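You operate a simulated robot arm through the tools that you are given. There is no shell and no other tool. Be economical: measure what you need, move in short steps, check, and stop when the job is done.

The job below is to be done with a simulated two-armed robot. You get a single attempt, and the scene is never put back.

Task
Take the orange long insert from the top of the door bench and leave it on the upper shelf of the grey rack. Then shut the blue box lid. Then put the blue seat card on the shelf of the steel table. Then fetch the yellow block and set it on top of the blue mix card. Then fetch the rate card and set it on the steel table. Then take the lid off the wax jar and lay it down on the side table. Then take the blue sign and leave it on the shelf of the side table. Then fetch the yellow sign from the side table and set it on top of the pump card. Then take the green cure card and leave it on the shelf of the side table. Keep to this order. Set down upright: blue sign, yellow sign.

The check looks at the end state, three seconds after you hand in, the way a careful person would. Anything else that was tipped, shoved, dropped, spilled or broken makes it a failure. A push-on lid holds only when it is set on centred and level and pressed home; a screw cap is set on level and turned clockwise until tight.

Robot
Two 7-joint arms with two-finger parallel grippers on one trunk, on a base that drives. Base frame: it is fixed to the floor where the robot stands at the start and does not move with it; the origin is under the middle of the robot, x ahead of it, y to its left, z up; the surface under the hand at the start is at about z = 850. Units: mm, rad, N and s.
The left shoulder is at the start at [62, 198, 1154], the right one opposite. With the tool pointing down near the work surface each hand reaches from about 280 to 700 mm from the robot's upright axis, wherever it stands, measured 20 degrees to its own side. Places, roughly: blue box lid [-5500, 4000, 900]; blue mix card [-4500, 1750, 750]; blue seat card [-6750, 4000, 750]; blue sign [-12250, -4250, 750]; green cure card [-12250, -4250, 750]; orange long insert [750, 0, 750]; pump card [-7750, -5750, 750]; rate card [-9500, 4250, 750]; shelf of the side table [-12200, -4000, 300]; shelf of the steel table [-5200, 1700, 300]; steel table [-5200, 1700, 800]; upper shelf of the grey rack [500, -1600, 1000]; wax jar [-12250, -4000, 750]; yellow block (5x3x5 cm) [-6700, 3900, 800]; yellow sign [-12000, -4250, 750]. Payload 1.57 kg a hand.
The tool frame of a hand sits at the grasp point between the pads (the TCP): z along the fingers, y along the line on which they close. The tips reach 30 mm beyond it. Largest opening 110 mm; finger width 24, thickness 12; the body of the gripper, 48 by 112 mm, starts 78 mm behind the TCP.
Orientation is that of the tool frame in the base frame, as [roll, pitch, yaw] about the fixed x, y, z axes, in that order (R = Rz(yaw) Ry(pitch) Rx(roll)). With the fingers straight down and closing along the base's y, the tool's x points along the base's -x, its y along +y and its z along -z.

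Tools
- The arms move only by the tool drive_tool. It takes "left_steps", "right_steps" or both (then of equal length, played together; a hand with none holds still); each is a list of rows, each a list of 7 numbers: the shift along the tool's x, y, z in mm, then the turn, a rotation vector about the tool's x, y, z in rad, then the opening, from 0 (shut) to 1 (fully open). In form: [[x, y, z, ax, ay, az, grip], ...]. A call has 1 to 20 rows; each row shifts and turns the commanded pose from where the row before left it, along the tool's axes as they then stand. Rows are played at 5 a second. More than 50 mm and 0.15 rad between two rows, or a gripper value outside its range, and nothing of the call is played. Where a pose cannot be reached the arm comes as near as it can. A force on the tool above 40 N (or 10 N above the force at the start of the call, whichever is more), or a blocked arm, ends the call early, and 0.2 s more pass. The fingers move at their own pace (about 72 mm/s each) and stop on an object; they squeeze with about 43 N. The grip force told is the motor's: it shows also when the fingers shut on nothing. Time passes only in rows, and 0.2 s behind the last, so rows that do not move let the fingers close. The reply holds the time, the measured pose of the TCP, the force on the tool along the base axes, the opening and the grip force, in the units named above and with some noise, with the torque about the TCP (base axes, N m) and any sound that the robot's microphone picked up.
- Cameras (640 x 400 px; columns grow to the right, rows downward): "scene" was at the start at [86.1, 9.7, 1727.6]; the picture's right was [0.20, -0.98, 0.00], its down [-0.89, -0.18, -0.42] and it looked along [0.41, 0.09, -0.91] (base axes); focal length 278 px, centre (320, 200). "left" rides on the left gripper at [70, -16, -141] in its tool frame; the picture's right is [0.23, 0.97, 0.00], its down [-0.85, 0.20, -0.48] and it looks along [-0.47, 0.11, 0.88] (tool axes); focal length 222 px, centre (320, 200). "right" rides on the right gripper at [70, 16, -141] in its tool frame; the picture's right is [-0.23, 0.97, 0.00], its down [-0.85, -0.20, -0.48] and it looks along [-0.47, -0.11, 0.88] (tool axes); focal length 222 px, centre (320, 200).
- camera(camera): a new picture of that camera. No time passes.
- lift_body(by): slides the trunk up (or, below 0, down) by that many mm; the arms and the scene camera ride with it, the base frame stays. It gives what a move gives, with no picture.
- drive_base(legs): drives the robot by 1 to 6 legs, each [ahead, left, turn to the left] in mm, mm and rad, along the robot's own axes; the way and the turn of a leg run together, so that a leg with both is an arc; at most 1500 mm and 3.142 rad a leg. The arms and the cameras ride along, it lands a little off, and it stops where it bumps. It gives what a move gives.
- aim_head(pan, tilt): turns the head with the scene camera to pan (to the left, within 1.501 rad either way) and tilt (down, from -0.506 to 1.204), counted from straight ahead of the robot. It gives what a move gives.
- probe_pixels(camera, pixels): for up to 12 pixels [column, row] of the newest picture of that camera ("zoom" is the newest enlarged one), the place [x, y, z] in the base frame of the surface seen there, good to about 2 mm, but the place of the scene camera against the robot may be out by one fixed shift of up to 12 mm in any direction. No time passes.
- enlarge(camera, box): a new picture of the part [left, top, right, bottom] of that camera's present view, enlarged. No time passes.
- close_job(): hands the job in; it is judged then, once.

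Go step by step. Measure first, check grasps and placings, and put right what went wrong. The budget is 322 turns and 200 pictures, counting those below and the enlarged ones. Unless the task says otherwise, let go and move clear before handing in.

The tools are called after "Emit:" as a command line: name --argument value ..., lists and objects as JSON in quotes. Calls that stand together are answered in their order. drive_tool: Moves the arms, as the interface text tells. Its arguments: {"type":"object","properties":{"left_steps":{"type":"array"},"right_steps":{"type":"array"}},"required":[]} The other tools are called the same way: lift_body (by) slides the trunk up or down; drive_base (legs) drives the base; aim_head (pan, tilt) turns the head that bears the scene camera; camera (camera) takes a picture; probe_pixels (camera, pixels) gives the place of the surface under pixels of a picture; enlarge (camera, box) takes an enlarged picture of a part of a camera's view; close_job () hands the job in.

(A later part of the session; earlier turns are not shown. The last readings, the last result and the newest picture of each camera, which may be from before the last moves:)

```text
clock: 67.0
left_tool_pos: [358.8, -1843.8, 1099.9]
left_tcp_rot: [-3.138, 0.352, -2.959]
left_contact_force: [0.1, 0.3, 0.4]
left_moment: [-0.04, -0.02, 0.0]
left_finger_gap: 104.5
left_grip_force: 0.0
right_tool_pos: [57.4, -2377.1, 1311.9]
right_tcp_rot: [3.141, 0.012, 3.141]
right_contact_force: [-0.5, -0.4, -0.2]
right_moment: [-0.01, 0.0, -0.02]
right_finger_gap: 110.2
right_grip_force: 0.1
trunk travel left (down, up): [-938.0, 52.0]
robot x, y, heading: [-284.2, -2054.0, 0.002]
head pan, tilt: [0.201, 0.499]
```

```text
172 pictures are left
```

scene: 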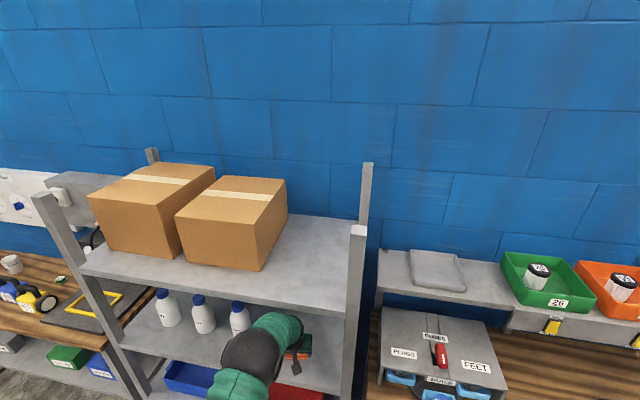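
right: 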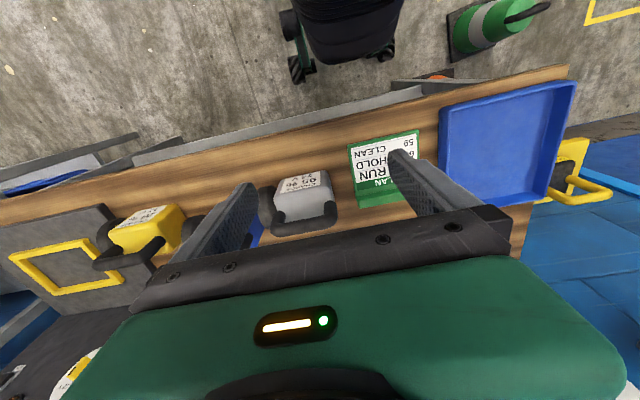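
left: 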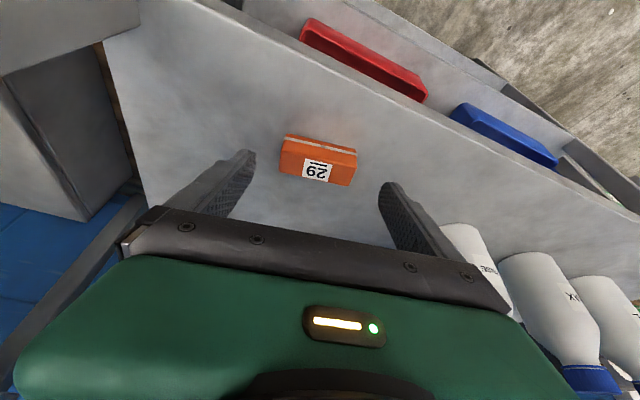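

The insert stands free on the upper shelf at (318,160). I back off, retract the left hand, turn around and look.

Emit:
drive_base --legs '[[-700, 0, 0]]'

Emit:
drive_tool --left_steps '[[0, 0, 0, 0, 0.12, 0, 1], [0, 0, 0, 0, 0.12, 0, 1], [0, 0, 0, 0, 0.11, 0.09, 1], [0, 0, 0, 0, 0, 0.09, 1], [45, 0, 0, 0, 0, 0, 1], [45, 0, 0, 0, 0, 0, 1], [45, 0, 0, 0, 0, 0, 1], [45, 0, 0, 0, 0, 0, 1], [45, 0, 0, 0, 0, 0, 1], [30, 0, 0, 0, 0, 0, 1]]'

Emit:
aim_head --pan 0.0 --tilt 0.4

Emit:
drive_base --legs '[[-100, 0, 2.6]]'

Emit:
camera --camera "scene"

```text
clock: 70.9
left_tool_pos: [-336.4, -1842.2, 1099.9]
left_tcp_rot: [-3.14, 0.349, -2.95]
left_contact_force: [0.2, 0.6, 0.1]
left_moment: [-0.02, 0.02, -0.02]
left_finger_gap: 104.5
left_grip_force: 0.1
right_tool_pos: [-631.0, -2377.7, 1310.1]
right_tcp_rot: [3.14, 0.009, -3.131]
right_contact_force: [-0.5, -0.4, 0.3]
right_moment: [-0.01, -0.04, -0.01]
right_finger_gap: 110.0
right_grip_force: 0.1
trunk travel left (down, up): [-938.0, 52.0]
robot x, y, heading: [-982.4, -2055.8, 0.011]
head pan, tilt: [0.201, 0.499]
```

```text
clock: 73.1
left_tool_pos: [-596.8, -1846.7, 1099.6]
left_tcp_rot: [3.138, 0.003, -3.131]
left_contact_force: [0.2, 0.5, -0.2]
left_moment: [-0.02, 0.0, 0.0]
left_finger_gap: 110.0
left_grip_force: 0.0
right_tool_pos: [-636.6, -2376.7, 1311.5]
right_tcp_rot: [3.141, 0.013, -3.134]
right_contact_force: [0.5, 0.6, -0.1]
right_moment: [-0.03, 0.0, 0.01]
right_finger_gap: 110.2
right_grip_force: 0.1
trunk travel left (down, up): [-938.0, 52.0]
robot x, y, heading: [-985.9, -2054.8, 0.009]
head pan, tilt: [0.201, 0.499]
```

```text
clock: 73.8
left_tool_pos: [-596.3, -1845.2, 1100.5]
left_tcp_rot: [3.138, 0.002, -3.132]
left_contact_force: [0.7, 0.2, 0.0]
left_moment: [0.01, 0.0, 0.01]
left_finger_gap: 110.0
left_grip_force: 0.0
right_tool_pos: [-635.5, -2377.0, 1312.3]
right_tcp_rot: [3.14, 0.011, -3.136]
right_contact_force: [0.0, -0.5, 0.2]
right_moment: [-0.01, -0.02, -0.04]
right_finger_gap: 110.2
right_grip_force: 0.0
trunk travel left (down, up): [-938.0, 52.0]
robot x, y, heading: [-991.2, -2057.7, 0.011]
head pan, tilt: [0.0, 0.4]
```

```text
clock: 80.5
left_tool_pos: [-1443.2, -2137.8, 1099.9]
left_tcp_rot: [3.138, 0.001, -0.459]
left_contact_force: [-0.9, 0.5, -0.6]
left_moment: [0.0, 0.01, -0.01]
left_finger_gap: 110.2
left_grip_force: 0.0
right_tool_pos: [-1165.8, -1683.1, 1311.1]
right_tcp_rot: [3.14, 0.01, -0.462]
right_contact_force: [0.7, -0.6, 0.2]
right_moment: [-0.03, 0.01, -0.01]
right_finger_gap: 109.8
right_grip_force: 0.1
trunk travel left (down, up): [-938.0, 52.0]
robot x, y, heading: [-998.0, -2127.0, 2.676]
head pan, tilt: [0.0, 0.4]
cut short: leg 1
```

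```text
171 pictures are left
```

scene: 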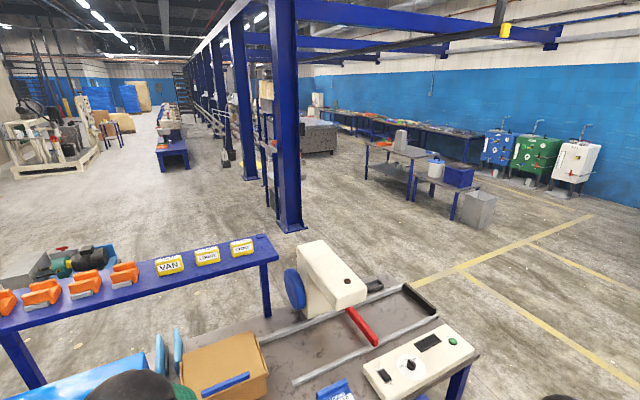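

The turn was cut short at heading 2.68: there is a bench right in front of me. I look down to see whether something was touched and where it stands.

Emit:
aim_head --pan 0.3 --tilt 0.95

Emit:
camera --camera "scene"

Emit:
camera --camera "left"

```text
clock: 81.5
left_tool_pos: [-1441.4, -2138.5, 1100.0]
left_tcp_rot: [3.137, 0.004, -0.459]
left_contact_force: [-0.4, 0.2, -0.2]
left_moment: [0.01, 0.04, 0.01]
left_finger_gap: 110.1
left_grip_force: 0.1
right_tool_pos: [-1165.2, -1682.4, 1312.6]
right_tcp_rot: [3.139, 0.015, -0.463]
right_contact_force: [-1.0, 1.1, -0.8]
right_moment: [-0.02, 0.0, -0.01]
right_finger_gap: 110.0
right_grip_force: 0.0
trunk travel left (down, up): [-938.0, 52.0]
robot x, y, heading: [-1001.7, -2127.6, 2.68]
head pan, tilt: [0.3, 0.949]
```

```text
170 pictures are left
```

scene: 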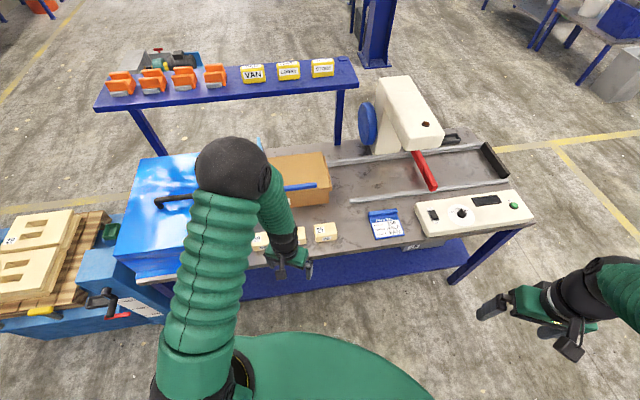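

```text
169 pictures are left
```

left: 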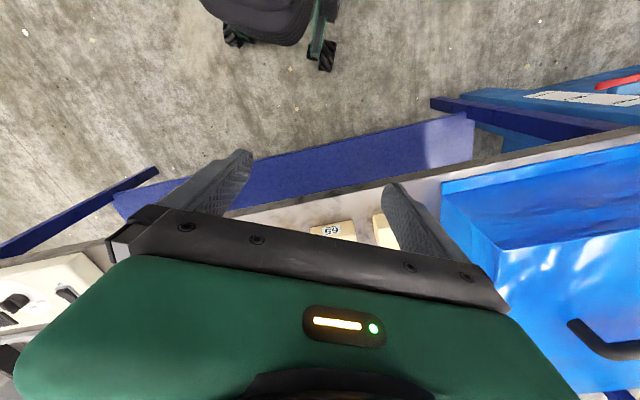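

Everything on the bench seems undisturbed. I look around the base's flanks to see what it met.

Emit:
aim_head --pan 1.3 --tilt 0.9

Emit:
camera --camera "scene"

Emit:
aim_head --pan -1.0 --tilt 0.9

Emit:
camera --camera "scene"

```text
clock: 82.7
left_tool_pos: [-1441.7, -2138.6, 1100.1]
left_tcp_rot: [3.138, 0.004, -0.459]
left_contact_force: [0.0, -0.3, 0.0]
left_moment: [0.01, 0.01, 0.0]
left_finger_gap: 109.8
left_grip_force: 0.0
right_tool_pos: [-1165.4, -1683.2, 1312.2]
right_tcp_rot: [3.141, 0.011, -0.462]
right_contact_force: [-0.3, -0.4, -0.4]
right_moment: [0.0, -0.02, 0.01]
right_finger_gap: 109.9
right_grip_force: 0.1
trunk travel left (down, up): [-938.0, 52.0]
robot x, y, heading: [-1000.2, -2127.5, 2.685]
head pan, tilt: [1.3, 0.901]
```

```text
168 pictures are left
```

scene: 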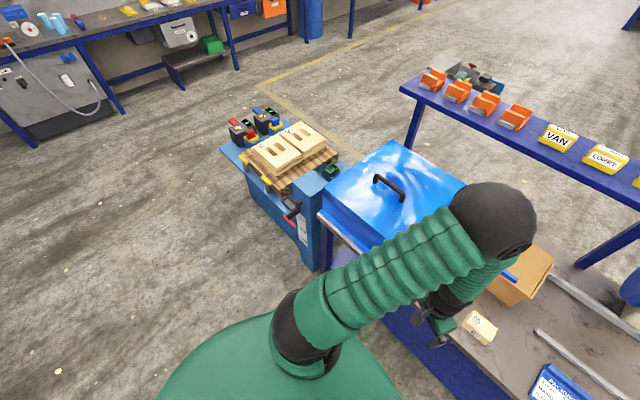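

```text
clock: 84.9
left_tool_pos: [-1442.4, -2138.6, 1099.6]
left_tcp_rot: [3.138, 0.003, -0.459]
left_contact_force: [0.1, -0.6, 0.2]
left_moment: [0.0, -0.01, 0.02]
left_finger_gap: 109.9
left_grip_force: 0.0
right_tool_pos: [-1165.4, -1683.5, 1311.0]
right_tcp_rot: [3.14, 0.012, -0.461]
right_contact_force: [0.3, 0.8, 0.9]
right_moment: [-0.03, 0.0, 0.0]
right_finger_gap: 110.0
right_grip_force: 0.0
trunk travel left (down, up): [-938.0, 52.0]
robot x, y, heading: [-1000.9, -2126.7, 2.681]
head pan, tilt: [-1.0, 0.901]
```

```text
167 pictures are left
```

scene: 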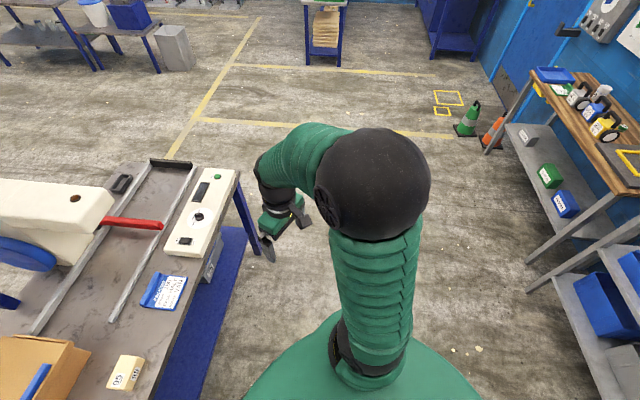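

Nothing looks displaced. I back off, turn to face +y, and drive clear of this bench, then map the way.

Emit:
drive_base --legs '[[-250, 0, 0], [0, 0, -1.11], [1500, 0, 0]]'

Emit:
aim_head --pan 0.7 --tilt 0.25

Emit:
camera --camera "scene"

```text
clock: 96.5
left_tool_pos: [-1052.3, -347.4, 1099.9]
left_tcp_rot: [3.138, 0.002, -1.524]
left_contact_force: [0.4, -0.5, 0.0]
left_moment: [0.01, -0.02, -0.02]
left_finger_gap: 110.2
left_grip_force: 0.1
right_tool_pos: [-521.4, -369.7, 1312.1]
right_tcp_rot: [3.141, 0.015, -1.529]
right_contact_force: [0.3, 0.4, 0.0]
right_moment: [0.0, -0.04, 0.01]
right_finger_gap: 110.0
right_grip_force: 0.1
trunk travel left (down, up): [-938.0, 52.0]
robot x, y, heading: [-829.7, -729.4, 1.615]
head pan, tilt: [-1.0, 0.901]
```

```text
clock: 98.2
left_tool_pos: [-1053.0, -345.9, 1099.4]
left_tcp_rot: [3.138, 0.002, -1.526]
left_contact_force: [0.2, 0.3, 1.1]
left_moment: [0.0, 0.0, 0.02]
left_finger_gap: 110.0
left_grip_force: 0.0
right_tool_pos: [-521.2, -369.6, 1313.4]
right_tcp_rot: [3.141, 0.014, -1.53]
right_contact_force: [-0.8, 0.3, 0.4]
right_moment: [0.01, -0.01, 0.01]
right_finger_gap: 110.0
right_grip_force: 0.0
trunk travel left (down, up): [-938.0, 52.0]
robot x, y, heading: [-832.1, -729.6, 1.616]
head pan, tilt: [0.7, 0.25]
```

```text
166 pictures are left
```

scene: 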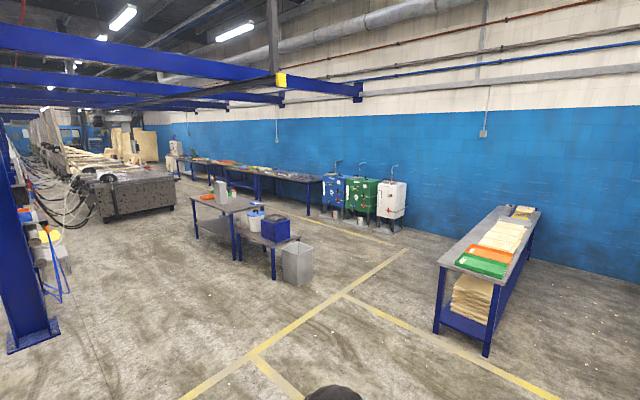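

I probe the tables to identify them against the given places.

Emit:
probe_pixels --camera "scene" --pixels '[[230, 206], [275, 228], [200, 205], [250, 215], [257, 220], [275, 275], [295, 265], [336, 180], [300, 180], [30, 345], [330, 225], [215, 185]]'

Emit:
enlarge --camera "scene" --box '[160, 130, 420, 300]'

```text
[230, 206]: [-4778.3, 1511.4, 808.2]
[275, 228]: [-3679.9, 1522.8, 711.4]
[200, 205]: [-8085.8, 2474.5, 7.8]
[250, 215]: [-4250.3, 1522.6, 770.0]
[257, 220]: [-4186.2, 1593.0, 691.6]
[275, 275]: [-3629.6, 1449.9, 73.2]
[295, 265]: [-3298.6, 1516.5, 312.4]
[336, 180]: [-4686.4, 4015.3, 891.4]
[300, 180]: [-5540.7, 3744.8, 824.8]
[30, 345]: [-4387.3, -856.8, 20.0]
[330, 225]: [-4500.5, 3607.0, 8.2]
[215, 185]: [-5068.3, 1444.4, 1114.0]
```

```text
2.35 times, centred on (290, 215) of scene
```

zoom: 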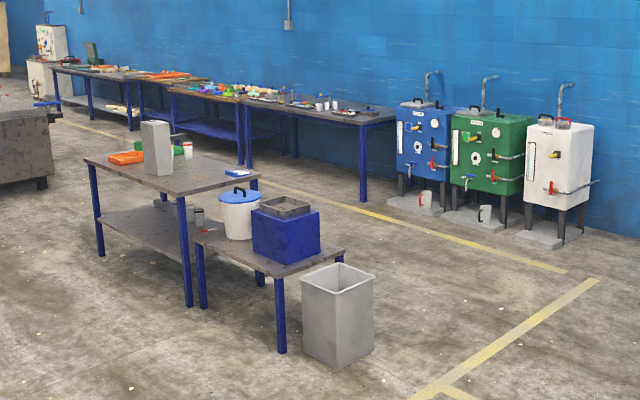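

I probe the bench on the right of the picture so my path clears it.

Emit:
probe_pixels --camera "scene" --pixels '[[440, 264], [436, 330], [485, 352], [538, 210], [485, 208], [400, 250], [180, 395], [345, 295]]'

```text
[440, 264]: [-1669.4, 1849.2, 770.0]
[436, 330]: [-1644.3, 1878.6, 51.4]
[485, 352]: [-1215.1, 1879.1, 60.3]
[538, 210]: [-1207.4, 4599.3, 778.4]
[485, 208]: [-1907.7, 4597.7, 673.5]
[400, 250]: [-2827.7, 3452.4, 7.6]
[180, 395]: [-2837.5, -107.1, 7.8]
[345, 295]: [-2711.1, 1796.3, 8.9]
```

Corridor centre is x≈−2450 between the bins and that bench. I drive through it.

Emit:
drive_base --legs '[[0, 0, 0.769], [1500, 0, 0], [730, 0, 0], [0, 0, -0.814], [1400, 0, 0], [500, 0, 0]]'

Emit:
drive_base --legs '[[0, 1500, 0], [0, 1400, 0]]'

Emit:
aim_head --pan 0.2 --tilt 0.4

Emit:
camera --camera "scene"

```text
clock: 122.6
left_tool_pos: [-2635.3, 3108.7, 1101.3]
left_tcp_rot: [3.138, 0.004, -1.574]
left_contact_force: [0.7, 0.9, 0.3]
left_moment: [0.0, -0.02, 0.03]
left_finger_gap: 109.9
left_grip_force: 0.0
right_tool_pos: [-2105.5, 3061.4, 1313.1]
right_tcp_rot: [-3.14, 0.014, -1.577]
right_contact_force: [-0.2, -0.8, -0.1]
right_moment: [0.01, -0.01, 0.02]
right_finger_gap: 110.0
right_grip_force: 0.1
trunk travel left (down, up): [-938.0, 52.0]
robot x, y, heading: [-2428.5, 2718.8, 1.568]
head pan, tilt: [0.7, 0.25]
```

```text
clock: 136.6
left_tool_pos: [-5519.5, 3142.5, 1101.7]
left_tcp_rot: [3.136, 0.002, -1.584]
left_contact_force: [0.1, 0.4, 0.5]
left_moment: [-0.03, 0.03, -0.01]
left_finger_gap: 109.9
left_grip_force: 0.1
right_tool_pos: [-4986.2, 3090.1, 1311.9]
right_tcp_rot: [3.139, 0.014, -1.588]
right_contact_force: [-0.7, 0.1, -0.8]
right_moment: [-0.01, 0.0, -0.02]
right_finger_gap: 109.9
right_grip_force: 0.0
trunk travel left (down, up): [-938.0, 52.0]
robot x, y, heading: [-5317.3, 2751.0, 1.557]
head pan, tilt: [0.7, 0.25]
```

```text
clock: 137.5
left_tool_pos: [-5518.0, 3142.8, 1101.4]
left_tcp_rot: [3.138, 0.005, -1.584]
left_contact_force: [-0.1, -1.0, 0.0]
left_moment: [-0.03, 0.02, -0.01]
left_finger_gap: 110.2
left_grip_force: 0.0
right_tool_pos: [-4987.9, 3088.4, 1311.2]
right_tcp_rot: [3.141, 0.015, -1.589]
right_contact_force: [-0.1, -1.1, -0.4]
right_moment: [-0.01, 0.04, -0.01]
right_finger_gap: 110.0
right_grip_force: 0.0
trunk travel left (down, up): [-938.0, 52.0]
robot x, y, heading: [-5319.9, 2753.1, 1.557]
head pan, tilt: [0.201, 0.4]
```

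```text
164 pictures are left
```

scene: 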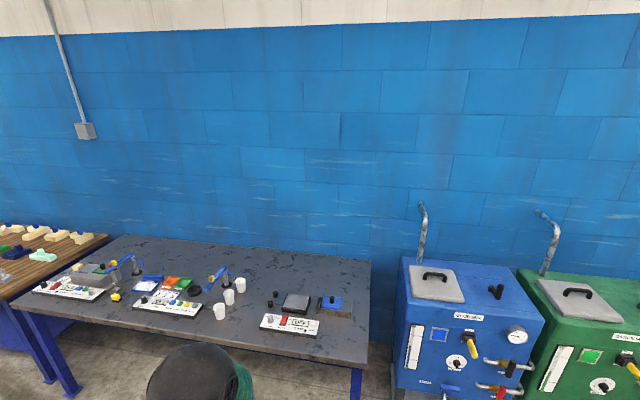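

Emit:
enlarge --camera "scene" --box '[200, 240, 400, 365]'

Emit:
enlarge --camera "scene" --box '[0, 215, 220, 345]'

Emit:
probe_pixels --camera "scene" --pixels '[[332, 302], [295, 302], [435, 285], [290, 324], [225, 297], [151, 284], [180, 284], [365, 355]]'

```text
3.20 times, centred on (300, 302) of scene
```

zoom: 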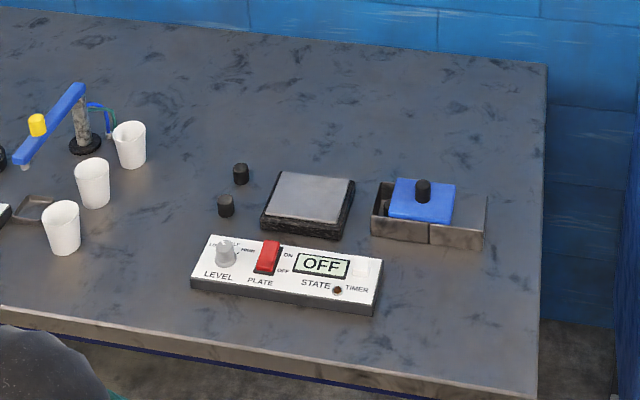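

```text
2.91 times, centred on (110, 280) of scene
```

zoom: 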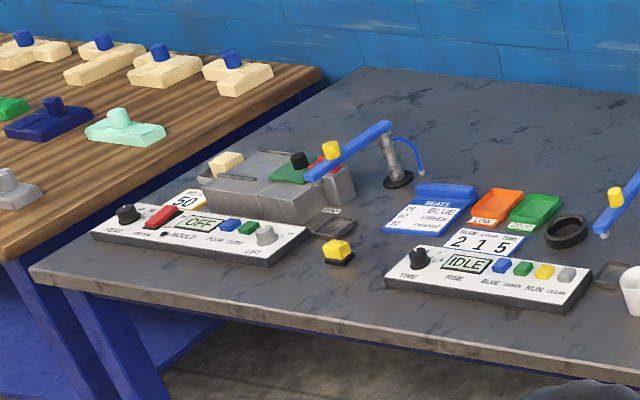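

```text
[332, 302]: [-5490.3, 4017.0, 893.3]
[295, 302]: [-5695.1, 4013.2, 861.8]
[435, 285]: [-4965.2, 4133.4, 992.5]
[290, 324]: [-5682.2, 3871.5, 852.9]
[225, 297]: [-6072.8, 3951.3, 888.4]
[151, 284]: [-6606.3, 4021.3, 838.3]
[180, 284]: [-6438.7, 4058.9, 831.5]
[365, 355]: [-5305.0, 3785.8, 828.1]
```

The blue lid with a knob sits on the small metal box at about (−5490,4017,893), displaced on its box. I drive up to it with the right hand's zone in front.

Emit:
drive_base --legs '[[0, 380, 0.014], [640, 0, 0]]'

Emit:
aim_head --pan -0.4 --tilt 0.9

Emit:
camera --camera "scene"

```text
clock: 143.1
left_tool_pos: [-5913.6, 3779.9, 1100.4]
left_tcp_rot: [-3.141, 0.007, -1.564]
left_contact_force: [0.2, -1.0, 0.9]
left_moment: [0.0, -0.05, -0.02]
left_finger_gap: 110.2
left_grip_force: 0.0
right_tool_pos: [-5383.7, 3735.0, 1314.6]
right_tcp_rot: [-3.14, 0.016, -1.568]
right_contact_force: [0.1, -0.2, 1.6]
right_moment: [0.04, -0.01, -0.01]
right_finger_gap: 109.9
right_grip_force: 0.1
trunk travel left (down, up): [-938.0, 52.0]
robot x, y, heading: [-5701.0, 3398.3, 1.575]
head pan, tilt: [0.201, 0.4]
```

```text
clock: 144.1
left_tool_pos: [-5912.0, 3781.2, 1100.6]
left_tcp_rot: [3.139, 0.007, -1.566]
left_contact_force: [0.5, 0.4, -0.5]
left_moment: [-0.02, -0.02, -0.02]
left_finger_gap: 110.1
left_grip_force: 0.2
right_tool_pos: [-5380.6, 3738.3, 1313.7]
right_tcp_rot: [-3.14, 0.015, -1.569]
right_contact_force: [-0.3, -0.4, 0.6]
right_moment: [0.0, -0.04, -0.02]
right_finger_gap: 110.0
right_grip_force: 0.1
trunk travel left (down, up): [-938.0, 52.0]
robot x, y, heading: [-5703.9, 3397.1, 1.57]
head pan, tilt: [-0.4, 0.901]
```

```text
161 pictures are left
```

scene: 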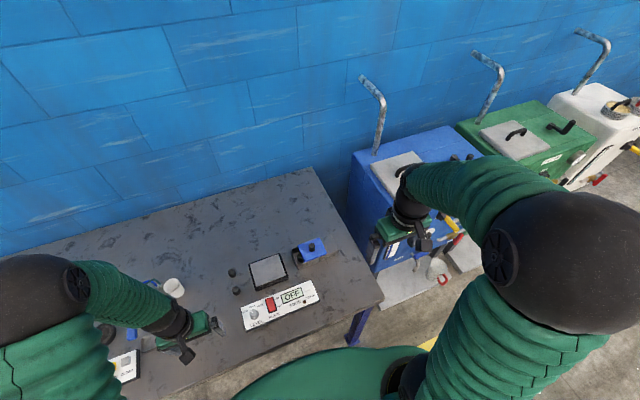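

Emit:
enlarge --camera "scene" --box '[240, 225, 350, 295]'

Emit:
camera --camera "right"

```text
5.71 times, centred on (295, 260) of scene
```

zoom: 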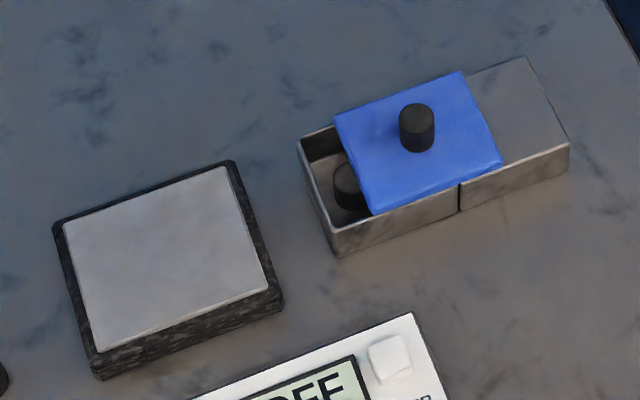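

```text
159 pictures are left
```

right: 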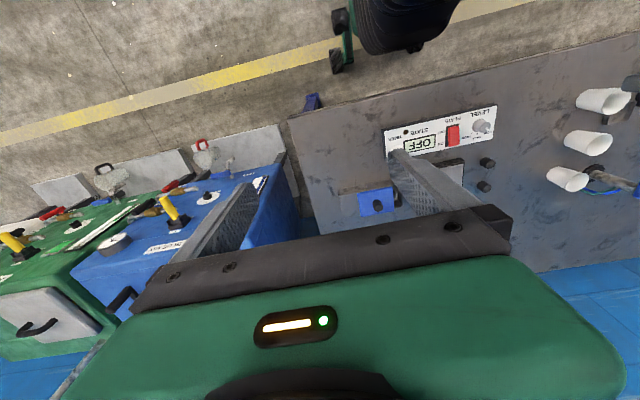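

It is a sliding lid: it must slide left along the box until it covers the open left part. I probe edges.

Emit:
probe_pixels --camera "zoom" --pixels '[[298, 145], [335, 232], [336, 120], [370, 212], [462, 75], [501, 162], [416, 113], [460, 190], [567, 148], [527, 60], [416, 145], [300, 330]]'

```text
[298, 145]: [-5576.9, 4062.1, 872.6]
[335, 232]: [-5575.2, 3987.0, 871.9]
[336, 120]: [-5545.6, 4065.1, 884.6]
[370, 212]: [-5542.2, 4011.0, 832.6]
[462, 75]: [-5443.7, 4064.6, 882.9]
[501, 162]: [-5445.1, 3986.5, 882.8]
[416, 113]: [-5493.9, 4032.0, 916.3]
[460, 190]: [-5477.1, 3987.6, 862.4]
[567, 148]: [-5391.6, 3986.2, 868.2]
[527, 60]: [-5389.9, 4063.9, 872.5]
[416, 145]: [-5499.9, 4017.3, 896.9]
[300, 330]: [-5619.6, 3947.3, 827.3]
```

Lid must move about 32 mm toward −x. I raise the left hand, lower the trunk, and bring the right hand over the knob for a close look.

Emit:
drive_tool --left_steps '[[0, 0, -40, 0, 0, 0, 1], [0, 0, -40, 0, 0, 0, 1], [0, 0, -40, 0, 0, 0, 1], [0, 0, -30, 0, 0, 0, 1], [0, 0, 0, 0, 0, 0, 1], [0, 0, 0, 0, 0, 0, 1], [0, 0, 0, 0, 0, 0, 1]]' --right_steps '[[-30, 15, 0, 0, 0, 0, 1], [-30, 15, 0, 0, 0, 0, 1], [-30, 15, 0, 0, 0, 0, 1], [-30, 15, 0, 0, 0, 0, 0.8], [-30, 15, 0, 0, 0, 0, 0.8], [-30, 15, 0, 0, 0, 0, 0.8], [-30, 15, 0, 0, 0, 0, 0.8]]'

Emit:
lift_body --by -190

Emit:
camera --camera "right"

```text
clock: 145.7
left_tool_pos: [-5913.3, 3781.4, 1250.8]
left_tcp_rot: [3.138, 0.006, -1.565]
left_contact_force: [-0.1, 1.2, -0.9]
left_moment: [0.0, 0.02, 0.02]
left_finger_gap: 110.0
left_grip_force: 0.0
right_tool_pos: [-5484.9, 3949.7, 1316.8]
right_tcp_rot: [-3.14, 0.015, -1.57]
right_contact_force: [-0.2, -0.4, 0.6]
right_moment: [0.01, -0.03, -0.03]
right_finger_gap: 88.0
right_grip_force: 0.1
trunk travel left (down, up): [-938.0, 52.0]
robot x, y, heading: [-5704.8, 3396.2, 1.579]
head pan, tilt: [-0.4, 0.901]
```

```text
clock: 147.8
left_tool_pos: [-5912.2, 3780.7, 1060.7]
left_tcp_rot: [3.137, 0.006, -1.565]
left_contact_force: [0.2, 0.1, 0.6]
left_moment: [-0.01, -0.01, -0.01]
left_finger_gap: 110.2
left_grip_force: 0.1
right_tool_pos: [-5484.7, 3949.4, 1127.0]
right_tcp_rot: [-3.141, 0.016, -1.567]
right_contact_force: [0.1, 0.2, 0.0]
right_moment: [0.0, 0.0, 0.01]
right_finger_gap: 88.1
right_grip_force: 0.1
trunk travel left (down, up): [-748.0, 242.0]
robot x, y, heading: [-5701.6, 3401.5, 1.572]
head pan, tilt: [-0.4, 0.901]
```

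```text
158 pictures are left
```

right: 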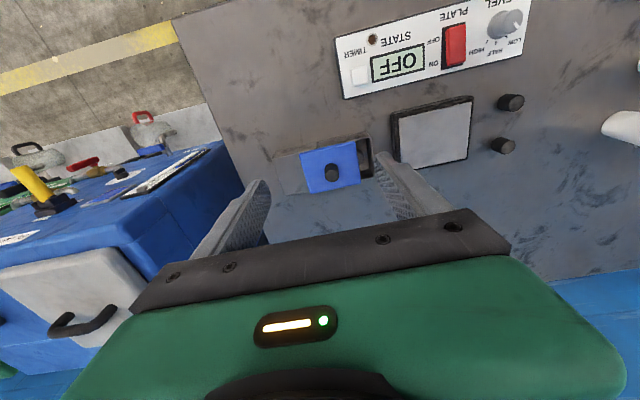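

Emit:
enlarge --camera "right" --box '[260, 110, 400, 220]'

Emit:
probe_pixels --camera "right" --pixels '[[332, 172], [332, 165], [301, 154], [355, 143], [311, 192], [372, 170], [370, 140], [290, 175], [330, 210]]'

```text
3.64 times, centred on (330, 165) of right
```

zoom: 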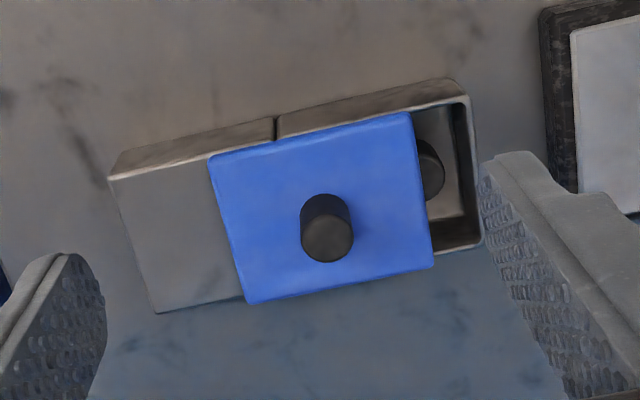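

```text
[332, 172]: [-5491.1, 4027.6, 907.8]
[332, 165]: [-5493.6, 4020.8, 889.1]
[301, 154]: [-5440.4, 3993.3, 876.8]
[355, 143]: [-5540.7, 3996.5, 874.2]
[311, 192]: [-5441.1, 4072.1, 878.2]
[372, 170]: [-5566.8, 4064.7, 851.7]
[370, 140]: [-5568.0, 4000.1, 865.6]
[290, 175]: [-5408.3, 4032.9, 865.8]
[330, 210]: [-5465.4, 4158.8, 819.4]
```

Knob top centre ≈(−5491,4031,908), lid top z≈875. I move above it, then descend around the knob.

Emit:
drive_tool --right_steps '[[-26, 2.3, 0, 0, 0, 0, 0.6], [-26, 2.3, 0, 0, 0, 0, 0.6], [-27, 2.3, 0, 0, 0, 0, 0.6], [0, 0, 44, 0, 0, 0, 0.6], [0, 0, 44, 0, 0, 0, 0.6], [0, 0, 44, 0, 0, 0, 0.6], [0, 0, 40, 0, 0, 0, 0.6], [0, 0, 0, 0, 0, 0, 0.6]]'

Emit:
camera --camera "right"

```text
clock: 149.6
left_tool_pos: [-5911.9, 3778.7, 1060.9]
left_tcp_rot: [3.139, 0.006, -1.567]
left_contact_force: [0.0, -0.2, 0.3]
left_moment: [0.02, 0.01, 0.0]
left_finger_gap: 110.1
left_grip_force: 0.0
right_tool_pos: [-5495.5, 4028.7, 954.3]
right_tcp_rot: [3.141, 0.016, -1.569]
right_contact_force: [-0.2, -0.3, 0.7]
right_moment: [0.01, 0.04, -0.02]
right_finger_gap: 66.2
right_grip_force: 0.1
trunk travel left (down, up): [-748.0, 242.0]
robot x, y, heading: [-5703.6, 3392.4, 1.574]
head pan, tilt: [-0.4, 0.901]
```

```text
156 pictures are left
```

right: 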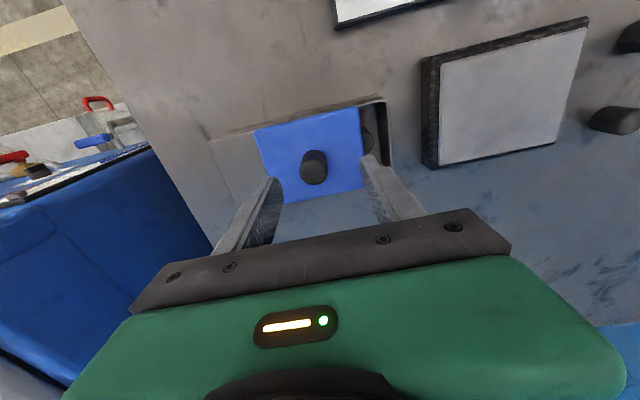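

Emit:
drive_tool --right_steps '[[-2, -2, 22, 0, 0, 0, 0.6], [0, 0, 22, 0, 0, 0, 0.6], [0, 0, 0, 0, 0, 0, 0.6], [0, 0, 0, 0, 0, 0, 0.1], [0, 0, 0, 0, 0, 0, 0.1], [0, 0, 0, 0, 0, 0, 0.1]]'

Emit:
camera --camera "right"

```text
clock: 150.9
left_tool_pos: [-5913.1, 3780.4, 1059.6]
left_tcp_rot: [3.139, 0.004, -1.567]
left_contact_force: [-0.1, 0.0, 0.5]
left_moment: [-0.03, -0.04, -0.03]
left_finger_gap: 110.2
left_grip_force: 0.1
right_tool_pos: [-5492.8, 4032.5, 910.6]
right_tcp_rot: [-3.141, 0.016, -1.569]
right_contact_force: [0.7, 0.3, 2.2]
right_moment: [-0.48, 0.21, 0.05]
right_finger_gap: 25.5
right_grip_force: 37.2
trunk travel left (down, up): [-748.0, 242.0]
robot x, y, heading: [-5701.3, 3393.0, 1.575]
head pan, tilt: [-0.4, 0.901]
```

```text
155 pictures are left
```

right: 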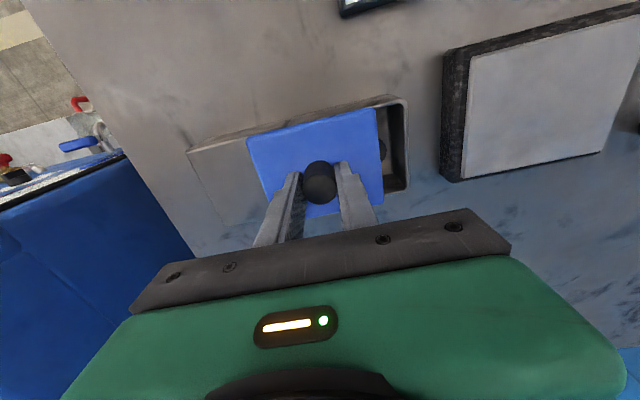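

Knob gripped. Slide 30 mm toward −x (tool +y), watching the force.

Emit:
drive_tool --right_steps '[[0, 8, 0, 0, 0, 0, 0.1], [0, 8, 0, 0, 0, 0, 0.1], [0, 8, 0, 0, 0, 0, 0.1], [0, 6, 0, 0, 0, 0, 0.1], [0, 0, 0, 0, 0, 0, 0.1]]'

Emit:
enlarge --camera "right" --box '[160, 70, 460, 250]'

```text
clock: 152.2
left_tool_pos: [-5912.6, 3780.1, 1061.6]
left_tcp_rot: [3.138, 0.004, -1.566]
left_contact_force: [-0.4, -0.4, -0.3]
left_moment: [0.03, -0.01, 0.0]
left_finger_gap: 110.0
left_grip_force: 0.0
right_tool_pos: [-5521.4, 4033.0, 912.0]
right_tcp_rot: [3.141, 0.015, -1.571]
right_contact_force: [-1.2, -3.6, -0.7]
right_moment: [0.21, -0.43, 0.05]
right_finger_gap: 25.0
right_grip_force: 37.1
trunk travel left (down, up): [-748.0, 242.0]
robot x, y, heading: [-5699.1, 3395.2, 1.573]
head pan, tilt: [-0.4, 0.901]
```

```text
2.13 times, centred on (310, 160) of right
```

zoom: 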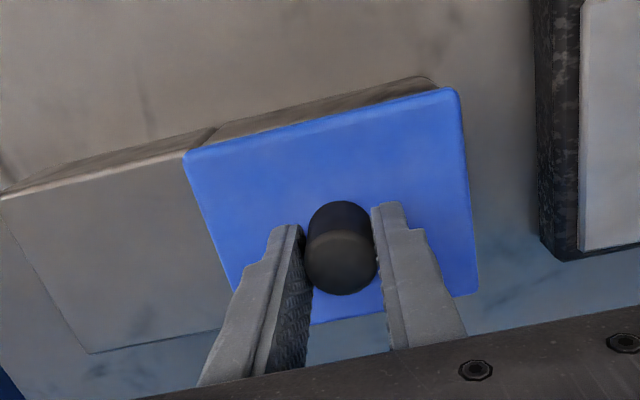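

Emit:
probe_pixels --camera "zoom" --pixels '[[440, 92], [460, 150], [430, 79], [188, 155], [212, 133], [210, 210], [474, 285], [450, 86]]'

```text
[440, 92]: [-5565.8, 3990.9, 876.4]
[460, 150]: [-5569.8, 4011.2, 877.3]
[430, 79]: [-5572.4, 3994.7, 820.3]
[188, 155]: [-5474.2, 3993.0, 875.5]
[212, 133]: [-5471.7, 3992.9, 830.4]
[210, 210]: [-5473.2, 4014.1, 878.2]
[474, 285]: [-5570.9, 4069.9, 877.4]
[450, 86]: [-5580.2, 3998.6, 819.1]
```

Lid is within ~2–3 mm of flush. I nudge 3 mm more, then release and check from above.

Emit:
drive_tool --right_steps '[[0, 1.5, 0, 0, 0, 0, 0.1], [0, 1.5, 0, 0, 0, 0, 0.1], [0, 0, 0, 0, 0, 0, 0.1]]'

Emit:
drive_tool --right_steps '[[0, 0, 0, 0, 0, 0, 0.5], [0, 0, 0, 0, 0, 0, 0.5], [0, 0, -40, 0, 0, 0, 0.6], [0, 0, -40, 0, 0, 0, 0.6], [0, 0, -40, 0, 0, 0, 0.6], [0, 0, -40, 0, 0, 0, 0.6]]'

Emit:
enlarge --camera "right" --box '[240, 90, 440, 220]'

Emit:
enlarge --camera "scene" --box '[240, 225, 350, 295]'

```text
clock: 152.9
left_tool_pos: [-5910.3, 3779.3, 1061.1]
left_tcp_rot: [3.138, 0.005, -1.567]
left_contact_force: [-0.1, -0.4, 0.1]
left_moment: [0.04, -0.04, -0.01]
left_finger_gap: 110.0
left_grip_force: 0.0
right_tool_pos: [-5521.2, 4033.1, 911.3]
right_tcp_rot: [3.141, 0.014, -1.57]
right_contact_force: [3.4, -5.8, -0.2]
right_moment: [-0.53, -0.58, -0.05]
right_finger_gap: 25.2
right_grip_force: 36.7
trunk travel left (down, up): [-748.0, 242.0]
robot x, y, heading: [-5700.8, 3393.3, 1.575]
head pan, tilt: [-0.4, 0.901]
```

```text
clock: 154.3
left_tool_pos: [-5911.8, 3779.4, 1060.4]
left_tcp_rot: [3.139, 0.007, -1.565]
left_contact_force: [0.1, -0.4, -0.4]
left_moment: [0.02, -0.01, -0.03]
left_finger_gap: 110.0
left_grip_force: 0.0
right_tool_pos: [-5521.0, 4030.5, 1074.0]
right_tcp_rot: [-3.141, 0.015, -1.57]
right_contact_force: [-0.6, -0.5, 0.4]
right_moment: [0.03, -0.02, 0.0]
right_finger_gap: 66.2
right_grip_force: 0.0
trunk travel left (down, up): [-748.0, 242.0]
robot x, y, heading: [-5705.0, 3396.2, 1.574]
head pan, tilt: [-0.4, 0.901]
```

```text
3.08 times, centred on (340, 155) of right
```

zoom: 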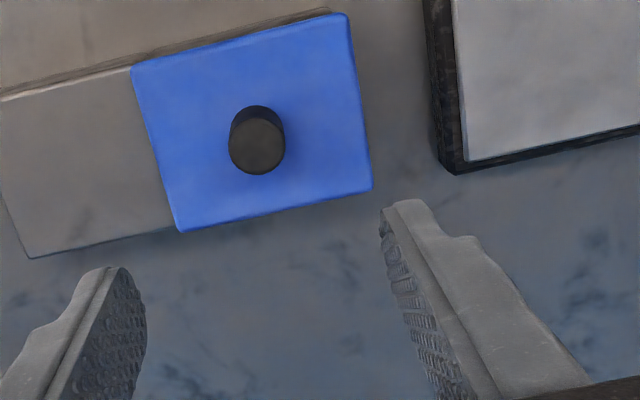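

```text
5.71 times, centred on (295, 260) of scene
```

zoom: 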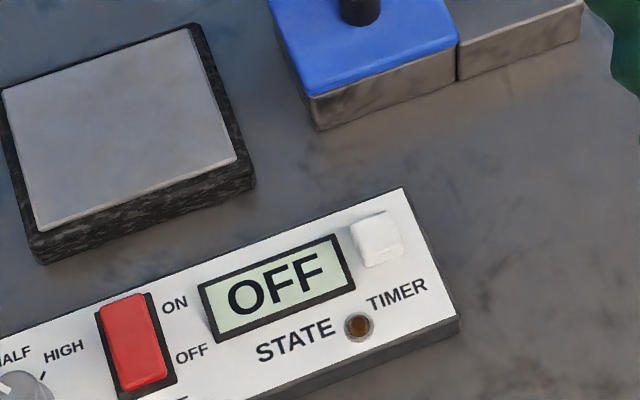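

The lid is flush against its stop: shut. Next the blue seat card: I retract, raise a bit, and move left along the bench.

Emit:
drive_tool --right_steps '[[40, -15, 0, 0, 0, 0, 1], [40, -15, 0, 0, 0, 0, 1], [40, -15, 0, 0, 0, 0, 1], [40, -15, 0, 0, 0, 0, 1], [40, -15, 0, 0, 0, 0, 1], [40, -15, 0, 0, 0, 0, 1]]'

Emit:
lift_body --by 100

Emit:
drive_base --legs '[[-100, 0, 0], [0, 715, 0]]'

Emit:
aim_head --pan 0.3 --tilt 0.85

Emit:
camera --camera "scene"

Emit:
camera --camera "left"

```text
clock: 155.8
left_tool_pos: [-5913.0, 3777.9, 1061.4]
left_tcp_rot: [3.138, 0.007, -1.568]
left_contact_force: [0.0, 0.3, -0.1]
left_moment: [-0.01, 0.0, 0.02]
left_finger_gap: 110.0
left_grip_force: 0.1
right_tool_pos: [-5433.8, 3786.9, 1068.9]
right_tcp_rot: [3.14, 0.017, -1.571]
right_contact_force: [0.4, 0.3, 0.1]
right_moment: [0.0, 0.01, 0.01]
right_finger_gap: 110.0
right_grip_force: 0.0
trunk travel left (down, up): [-748.0, 242.0]
robot x, y, heading: [-5704.4, 3399.8, 1.575]
head pan, tilt: [-0.4, 0.901]
```

```text
clock: 157.1
left_tool_pos: [-5913.0, 3779.5, 1161.1]
left_tcp_rot: [3.139, 0.006, -1.564]
left_contact_force: [-0.4, -0.1, -0.2]
left_moment: [0.0, 0.03, 0.01]
left_finger_gap: 109.8
left_grip_force: 0.0
right_tool_pos: [-5435.9, 3788.4, 1166.8]
right_tcp_rot: [-3.14, 0.017, -1.57]
right_contact_force: [0.4, 0.3, -0.5]
right_moment: [0.0, 0.0, -0.03]
right_finger_gap: 110.0
right_grip_force: 0.0
trunk travel left (down, up): [-848.0, 142.0]
robot x, y, heading: [-5702.7, 3398.8, 1.573]
head pan, tilt: [-0.4, 0.901]
```

```text
clock: 161.7
left_tool_pos: [-6616.7, 3684.5, 1162.0]
left_tcp_rot: [3.133, 0.005, -1.582]
left_contact_force: [1.3, 0.4, -0.4]
left_moment: [-0.02, 0.0, 0.01]
left_finger_gap: 110.0
left_grip_force: 0.1
right_tool_pos: [-6139.5, 3686.9, 1166.2]
right_tcp_rot: [3.138, 0.018, -1.583]
right_contact_force: [0.1, 0.7, 0.1]
right_moment: [-0.02, 0.05, -0.02]
right_finger_gap: 110.0
right_grip_force: 0.0
trunk travel left (down, up): [-848.0, 142.0]
robot x, y, heading: [-6419.8, 3296.9, 1.556]
head pan, tilt: [-0.4, 0.901]
```

```text
clock: 162.8
left_tool_pos: [-6621.3, 3683.1, 1161.3]
left_tcp_rot: [3.137, 0.007, -1.582]
left_contact_force: [-0.4, -0.2, -0.2]
left_moment: [-0.03, 0.0, 0.01]
left_finger_gap: 109.9
left_grip_force: 0.0
right_tool_pos: [-6143.5, 3685.8, 1166.6]
right_tcp_rot: [3.139, 0.016, -1.584]
right_contact_force: [-0.2, 0.1, 0.4]
right_moment: [0.02, 0.0, 0.01]
right_finger_gap: 110.0
right_grip_force: 0.0
trunk travel left (down, up): [-848.0, 142.0]
robot x, y, heading: [-6418.8, 3297.5, 1.564]
head pan, tilt: [0.3, 0.85]
```

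```text
151 pictures are left
```

scene: 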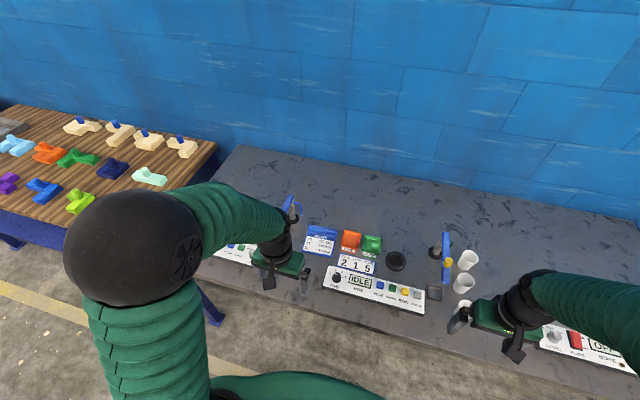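

```text
150 pictures are left
```

left: 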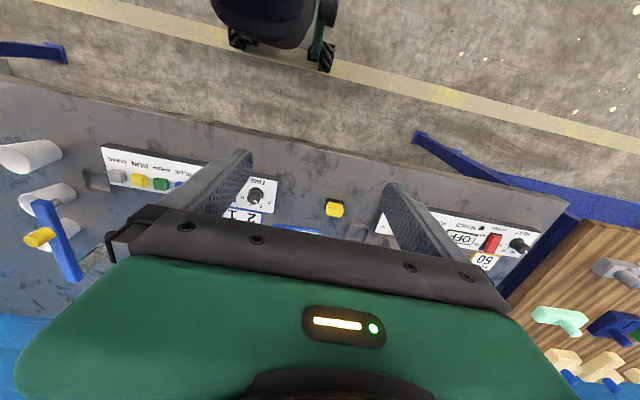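

Emit:
enlarge --camera "scene" --box '[250, 180, 420, 300]'

Emit:
probe_pixels --camera "scene" --pixels '[[308, 236], [336, 232], [304, 250], [330, 254], [320, 230], [320, 244], [318, 258], [288, 205], [291, 220]]'

```text
3.33 times, centred on (335, 240) of scene
```

zoom: 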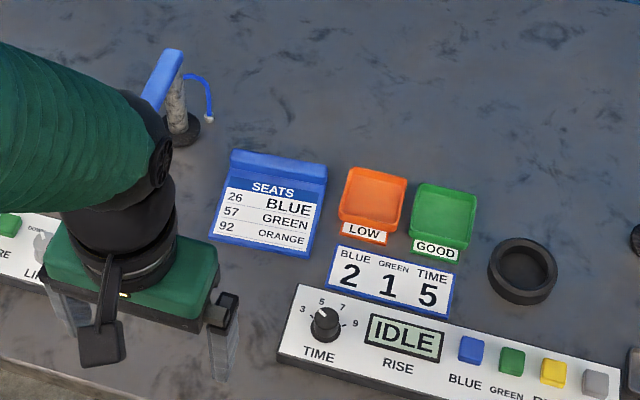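

```text
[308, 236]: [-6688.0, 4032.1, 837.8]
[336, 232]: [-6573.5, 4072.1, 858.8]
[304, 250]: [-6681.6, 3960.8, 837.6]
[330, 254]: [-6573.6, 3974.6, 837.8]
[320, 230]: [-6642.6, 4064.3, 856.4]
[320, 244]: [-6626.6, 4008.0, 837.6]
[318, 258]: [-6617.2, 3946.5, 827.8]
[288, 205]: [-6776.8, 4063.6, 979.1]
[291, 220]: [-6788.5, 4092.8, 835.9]
```

The card is a flat plate with a raised bar at the back (z≈858, y≈4065). I'll grip the bar from above, closing along y, so I turn the left wrist 90°.

Emit:
drive_tool --left_steps '[[0, 0, 0, 0, 0, -0.143, 1], [0, 0, 0, 0, 0, -0.143, 1], [0, 0, 0, 0, 0, -0.143, 1], [0, 0, 0, 0, 0, -0.143, 1], [0, 0, 0, 0, 0, -0.143, 1], [0, 0, 0, 0, 0, -0.143, 1], [0, 0, 0, 0, 0, -0.143, 1], [0, 0, 0, 0, 0, -0.143, 1], [0, 0, 0, 0, 0, -0.143, 1], [0, 0, 0, 0, 0, -0.143, 1], [0, 0, 0, 0, 0, -0.143, 1], [0, 0, 0, 0, 0, 0, 1]]'

Emit:
drive_base --legs '[[110, 0, 0]]'

Emit:
camera --camera "left"

```text
clock: 165.4
left_tool_pos: [-6622.8, 3683.5, 1160.0]
left_tcp_rot: [-3.134, 0.004, -0.006]
left_contact_force: [-0.6, -0.3, 0.0]
left_moment: [0.0, 0.03, 0.01]
left_finger_gap: 109.9
left_grip_force: 0.0
right_tool_pos: [-6145.0, 3684.7, 1167.2]
right_tcp_rot: [3.141, 0.015, -1.583]
right_contact_force: [0.5, 0.5, -0.5]
right_moment: [-0.01, 0.0, 0.03]
right_finger_gap: 110.1
right_grip_force: 0.1
trunk travel left (down, up): [-848.0, 142.0]
robot x, y, heading: [-6417.6, 3298.1, 1.562]
head pan, tilt: [0.3, 0.85]
```

```text
clock: 166.6
left_tool_pos: [-6622.6, 3784.0, 1163.6]
left_tcp_rot: [-3.127, 0.002, -0.008]
left_contact_force: [-1.1, 0.5, -0.4]
left_moment: [0.01, 0.0, 0.04]
left_finger_gap: 110.1
left_grip_force: 0.1
right_tool_pos: [-6145.2, 3786.7, 1169.7]
right_tcp_rot: [3.142, 0.023, -1.584]
right_contact_force: [0.0, 0.0, 0.6]
right_moment: [0.03, -0.02, -0.08]
right_finger_gap: 110.1
right_grip_force: 0.2
trunk travel left (down, up): [-848.0, 142.0]
robot x, y, heading: [-6420.1, 3406.0, 1.56]
head pan, tilt: [0.3, 0.85]
```

```text
148 pictures are left
```

left: 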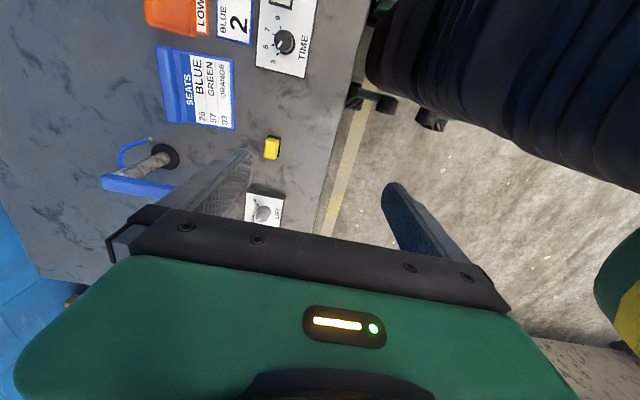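

The wrist turned well. I probe the card and bar from this view.

Emit:
enlarge --camera "left" --box '[130, 30, 290, 190]'

Emit:
probe_pixels --camera "left" --pixels '[[160, 50], [166, 85], [170, 118], [176, 52], [184, 120], [168, 70], [235, 62], [233, 128], [200, 90], [272, 148], [158, 70], [240, 180]]'

```text
2.50 times, centred on (210, 110) of left
```

zoom: 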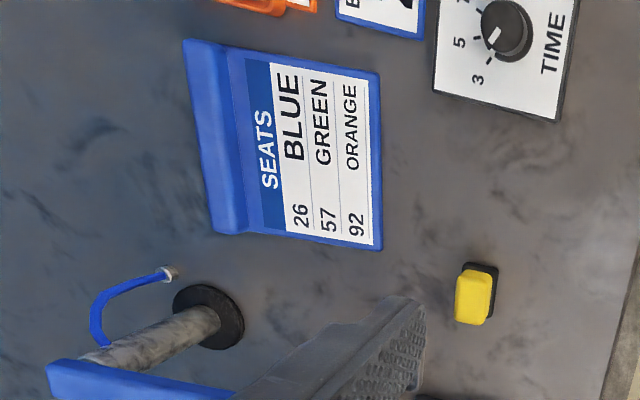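

```text
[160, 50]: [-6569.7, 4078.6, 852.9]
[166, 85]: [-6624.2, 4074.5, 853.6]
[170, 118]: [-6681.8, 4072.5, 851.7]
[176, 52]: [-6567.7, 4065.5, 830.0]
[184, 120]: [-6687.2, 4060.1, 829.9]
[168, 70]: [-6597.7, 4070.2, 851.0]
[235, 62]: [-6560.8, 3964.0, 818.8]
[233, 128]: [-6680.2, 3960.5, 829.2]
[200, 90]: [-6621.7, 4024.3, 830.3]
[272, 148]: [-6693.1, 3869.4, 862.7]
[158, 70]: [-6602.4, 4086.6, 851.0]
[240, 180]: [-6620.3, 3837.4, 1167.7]
```

Bar: top z≈852, y≈4063–4088, plate top z≈830; card turned +0.05 rad. I move the hand over the bar.

Emit:
drive_tool --left_steps '[[-0.3, -36.4, 0, 0, 0, -0.03, 0.6], [-0.3, -36.4, 10, 0, 0, -0.032, 0.6], [-0.3, -36.4, 32, 0, 0, 0, 0.6], [-0.3, -36.4, 32, 0, 0, 0, 0.6], [-0.3, -36.4, 32, 0, 0, 0, 0.6], [-0.3, -36.4, 32, 0, 0, 0, 0.6], [-0.3, -36.4, 32, 0, 0, 0, 0.6], [-0.3, -36.4, 32, 0, 0, 0, 0.6], [0, 0, 25, 0, 0, 0, 0.6], [0, 0, 0, 0, 0, 0, 0.6]]'

Emit:
camera --camera "left"

Emit:
enlarge --camera "left" --box '[220, 60, 420, 220]'

```text
clock: 168.8
left_tool_pos: [-6636.6, 4070.9, 938.0]
left_tcp_rot: [-3.138, 0.002, 0.054]
left_contact_force: [0.1, 0.9, 0.1]
left_moment: [0.0, 0.03, -0.02]
left_finger_gap: 66.1
left_grip_force: 0.1
left hand out of reach, approached as far as the arm can: row 8, 9
right_tool_pos: [-6144.9, 3793.6, 1167.4]
right_tcp_rot: [-3.141, 0.017, -1.583]
right_contact_force: [0.6, -0.7, -0.2]
right_moment: [0.01, 0.06, 0.01]
right_finger_gap: 110.1
right_grip_force: 0.1
trunk travel left (down, up): [-848.0, 142.0]
robot x, y, heading: [-6418.6, 3405.4, 1.558]
head pan, tilt: [0.3, 0.85]
```

```text
146 pictures are left
```

left: 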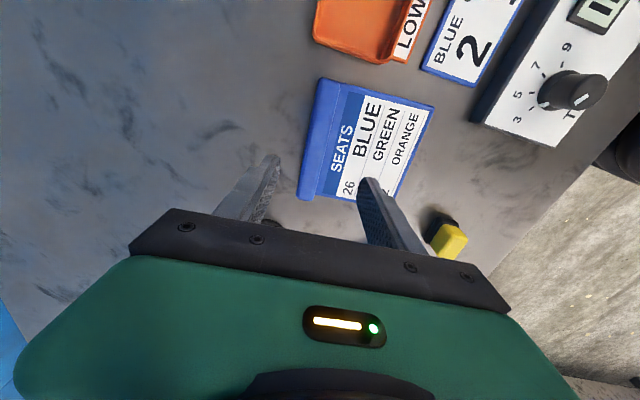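

```text
2.50 times, centred on (320, 140) of left
```

zoom: 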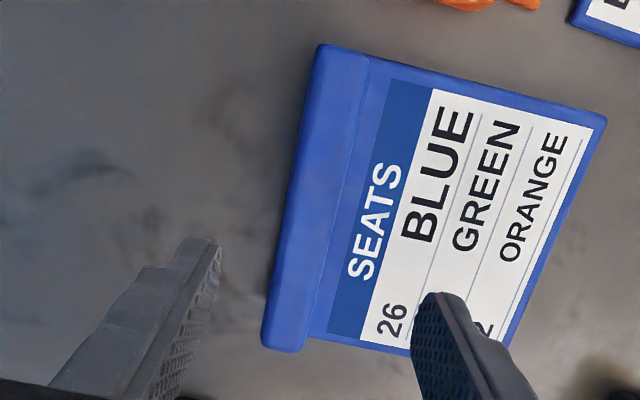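

At the edge of reach, but I can finish by lowering the trunk. I probe the bar precisely from here.

Emit:
probe_pixels --camera "zoom" --pixels '[[320, 50], [366, 62], [265, 340], [310, 335], [300, 180], [345, 190], [355, 70], [300, 330], [322, 200], [288, 180], [340, 200], [590, 115]]'

```text
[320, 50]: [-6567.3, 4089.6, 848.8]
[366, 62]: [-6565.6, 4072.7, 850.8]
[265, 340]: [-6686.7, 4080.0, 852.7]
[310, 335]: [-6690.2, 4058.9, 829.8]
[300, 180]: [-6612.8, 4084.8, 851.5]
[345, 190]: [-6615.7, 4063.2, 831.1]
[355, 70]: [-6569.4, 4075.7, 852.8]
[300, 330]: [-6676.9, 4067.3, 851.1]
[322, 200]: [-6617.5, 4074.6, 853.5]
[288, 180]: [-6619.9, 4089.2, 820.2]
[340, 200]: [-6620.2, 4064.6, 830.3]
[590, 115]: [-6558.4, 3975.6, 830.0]
```

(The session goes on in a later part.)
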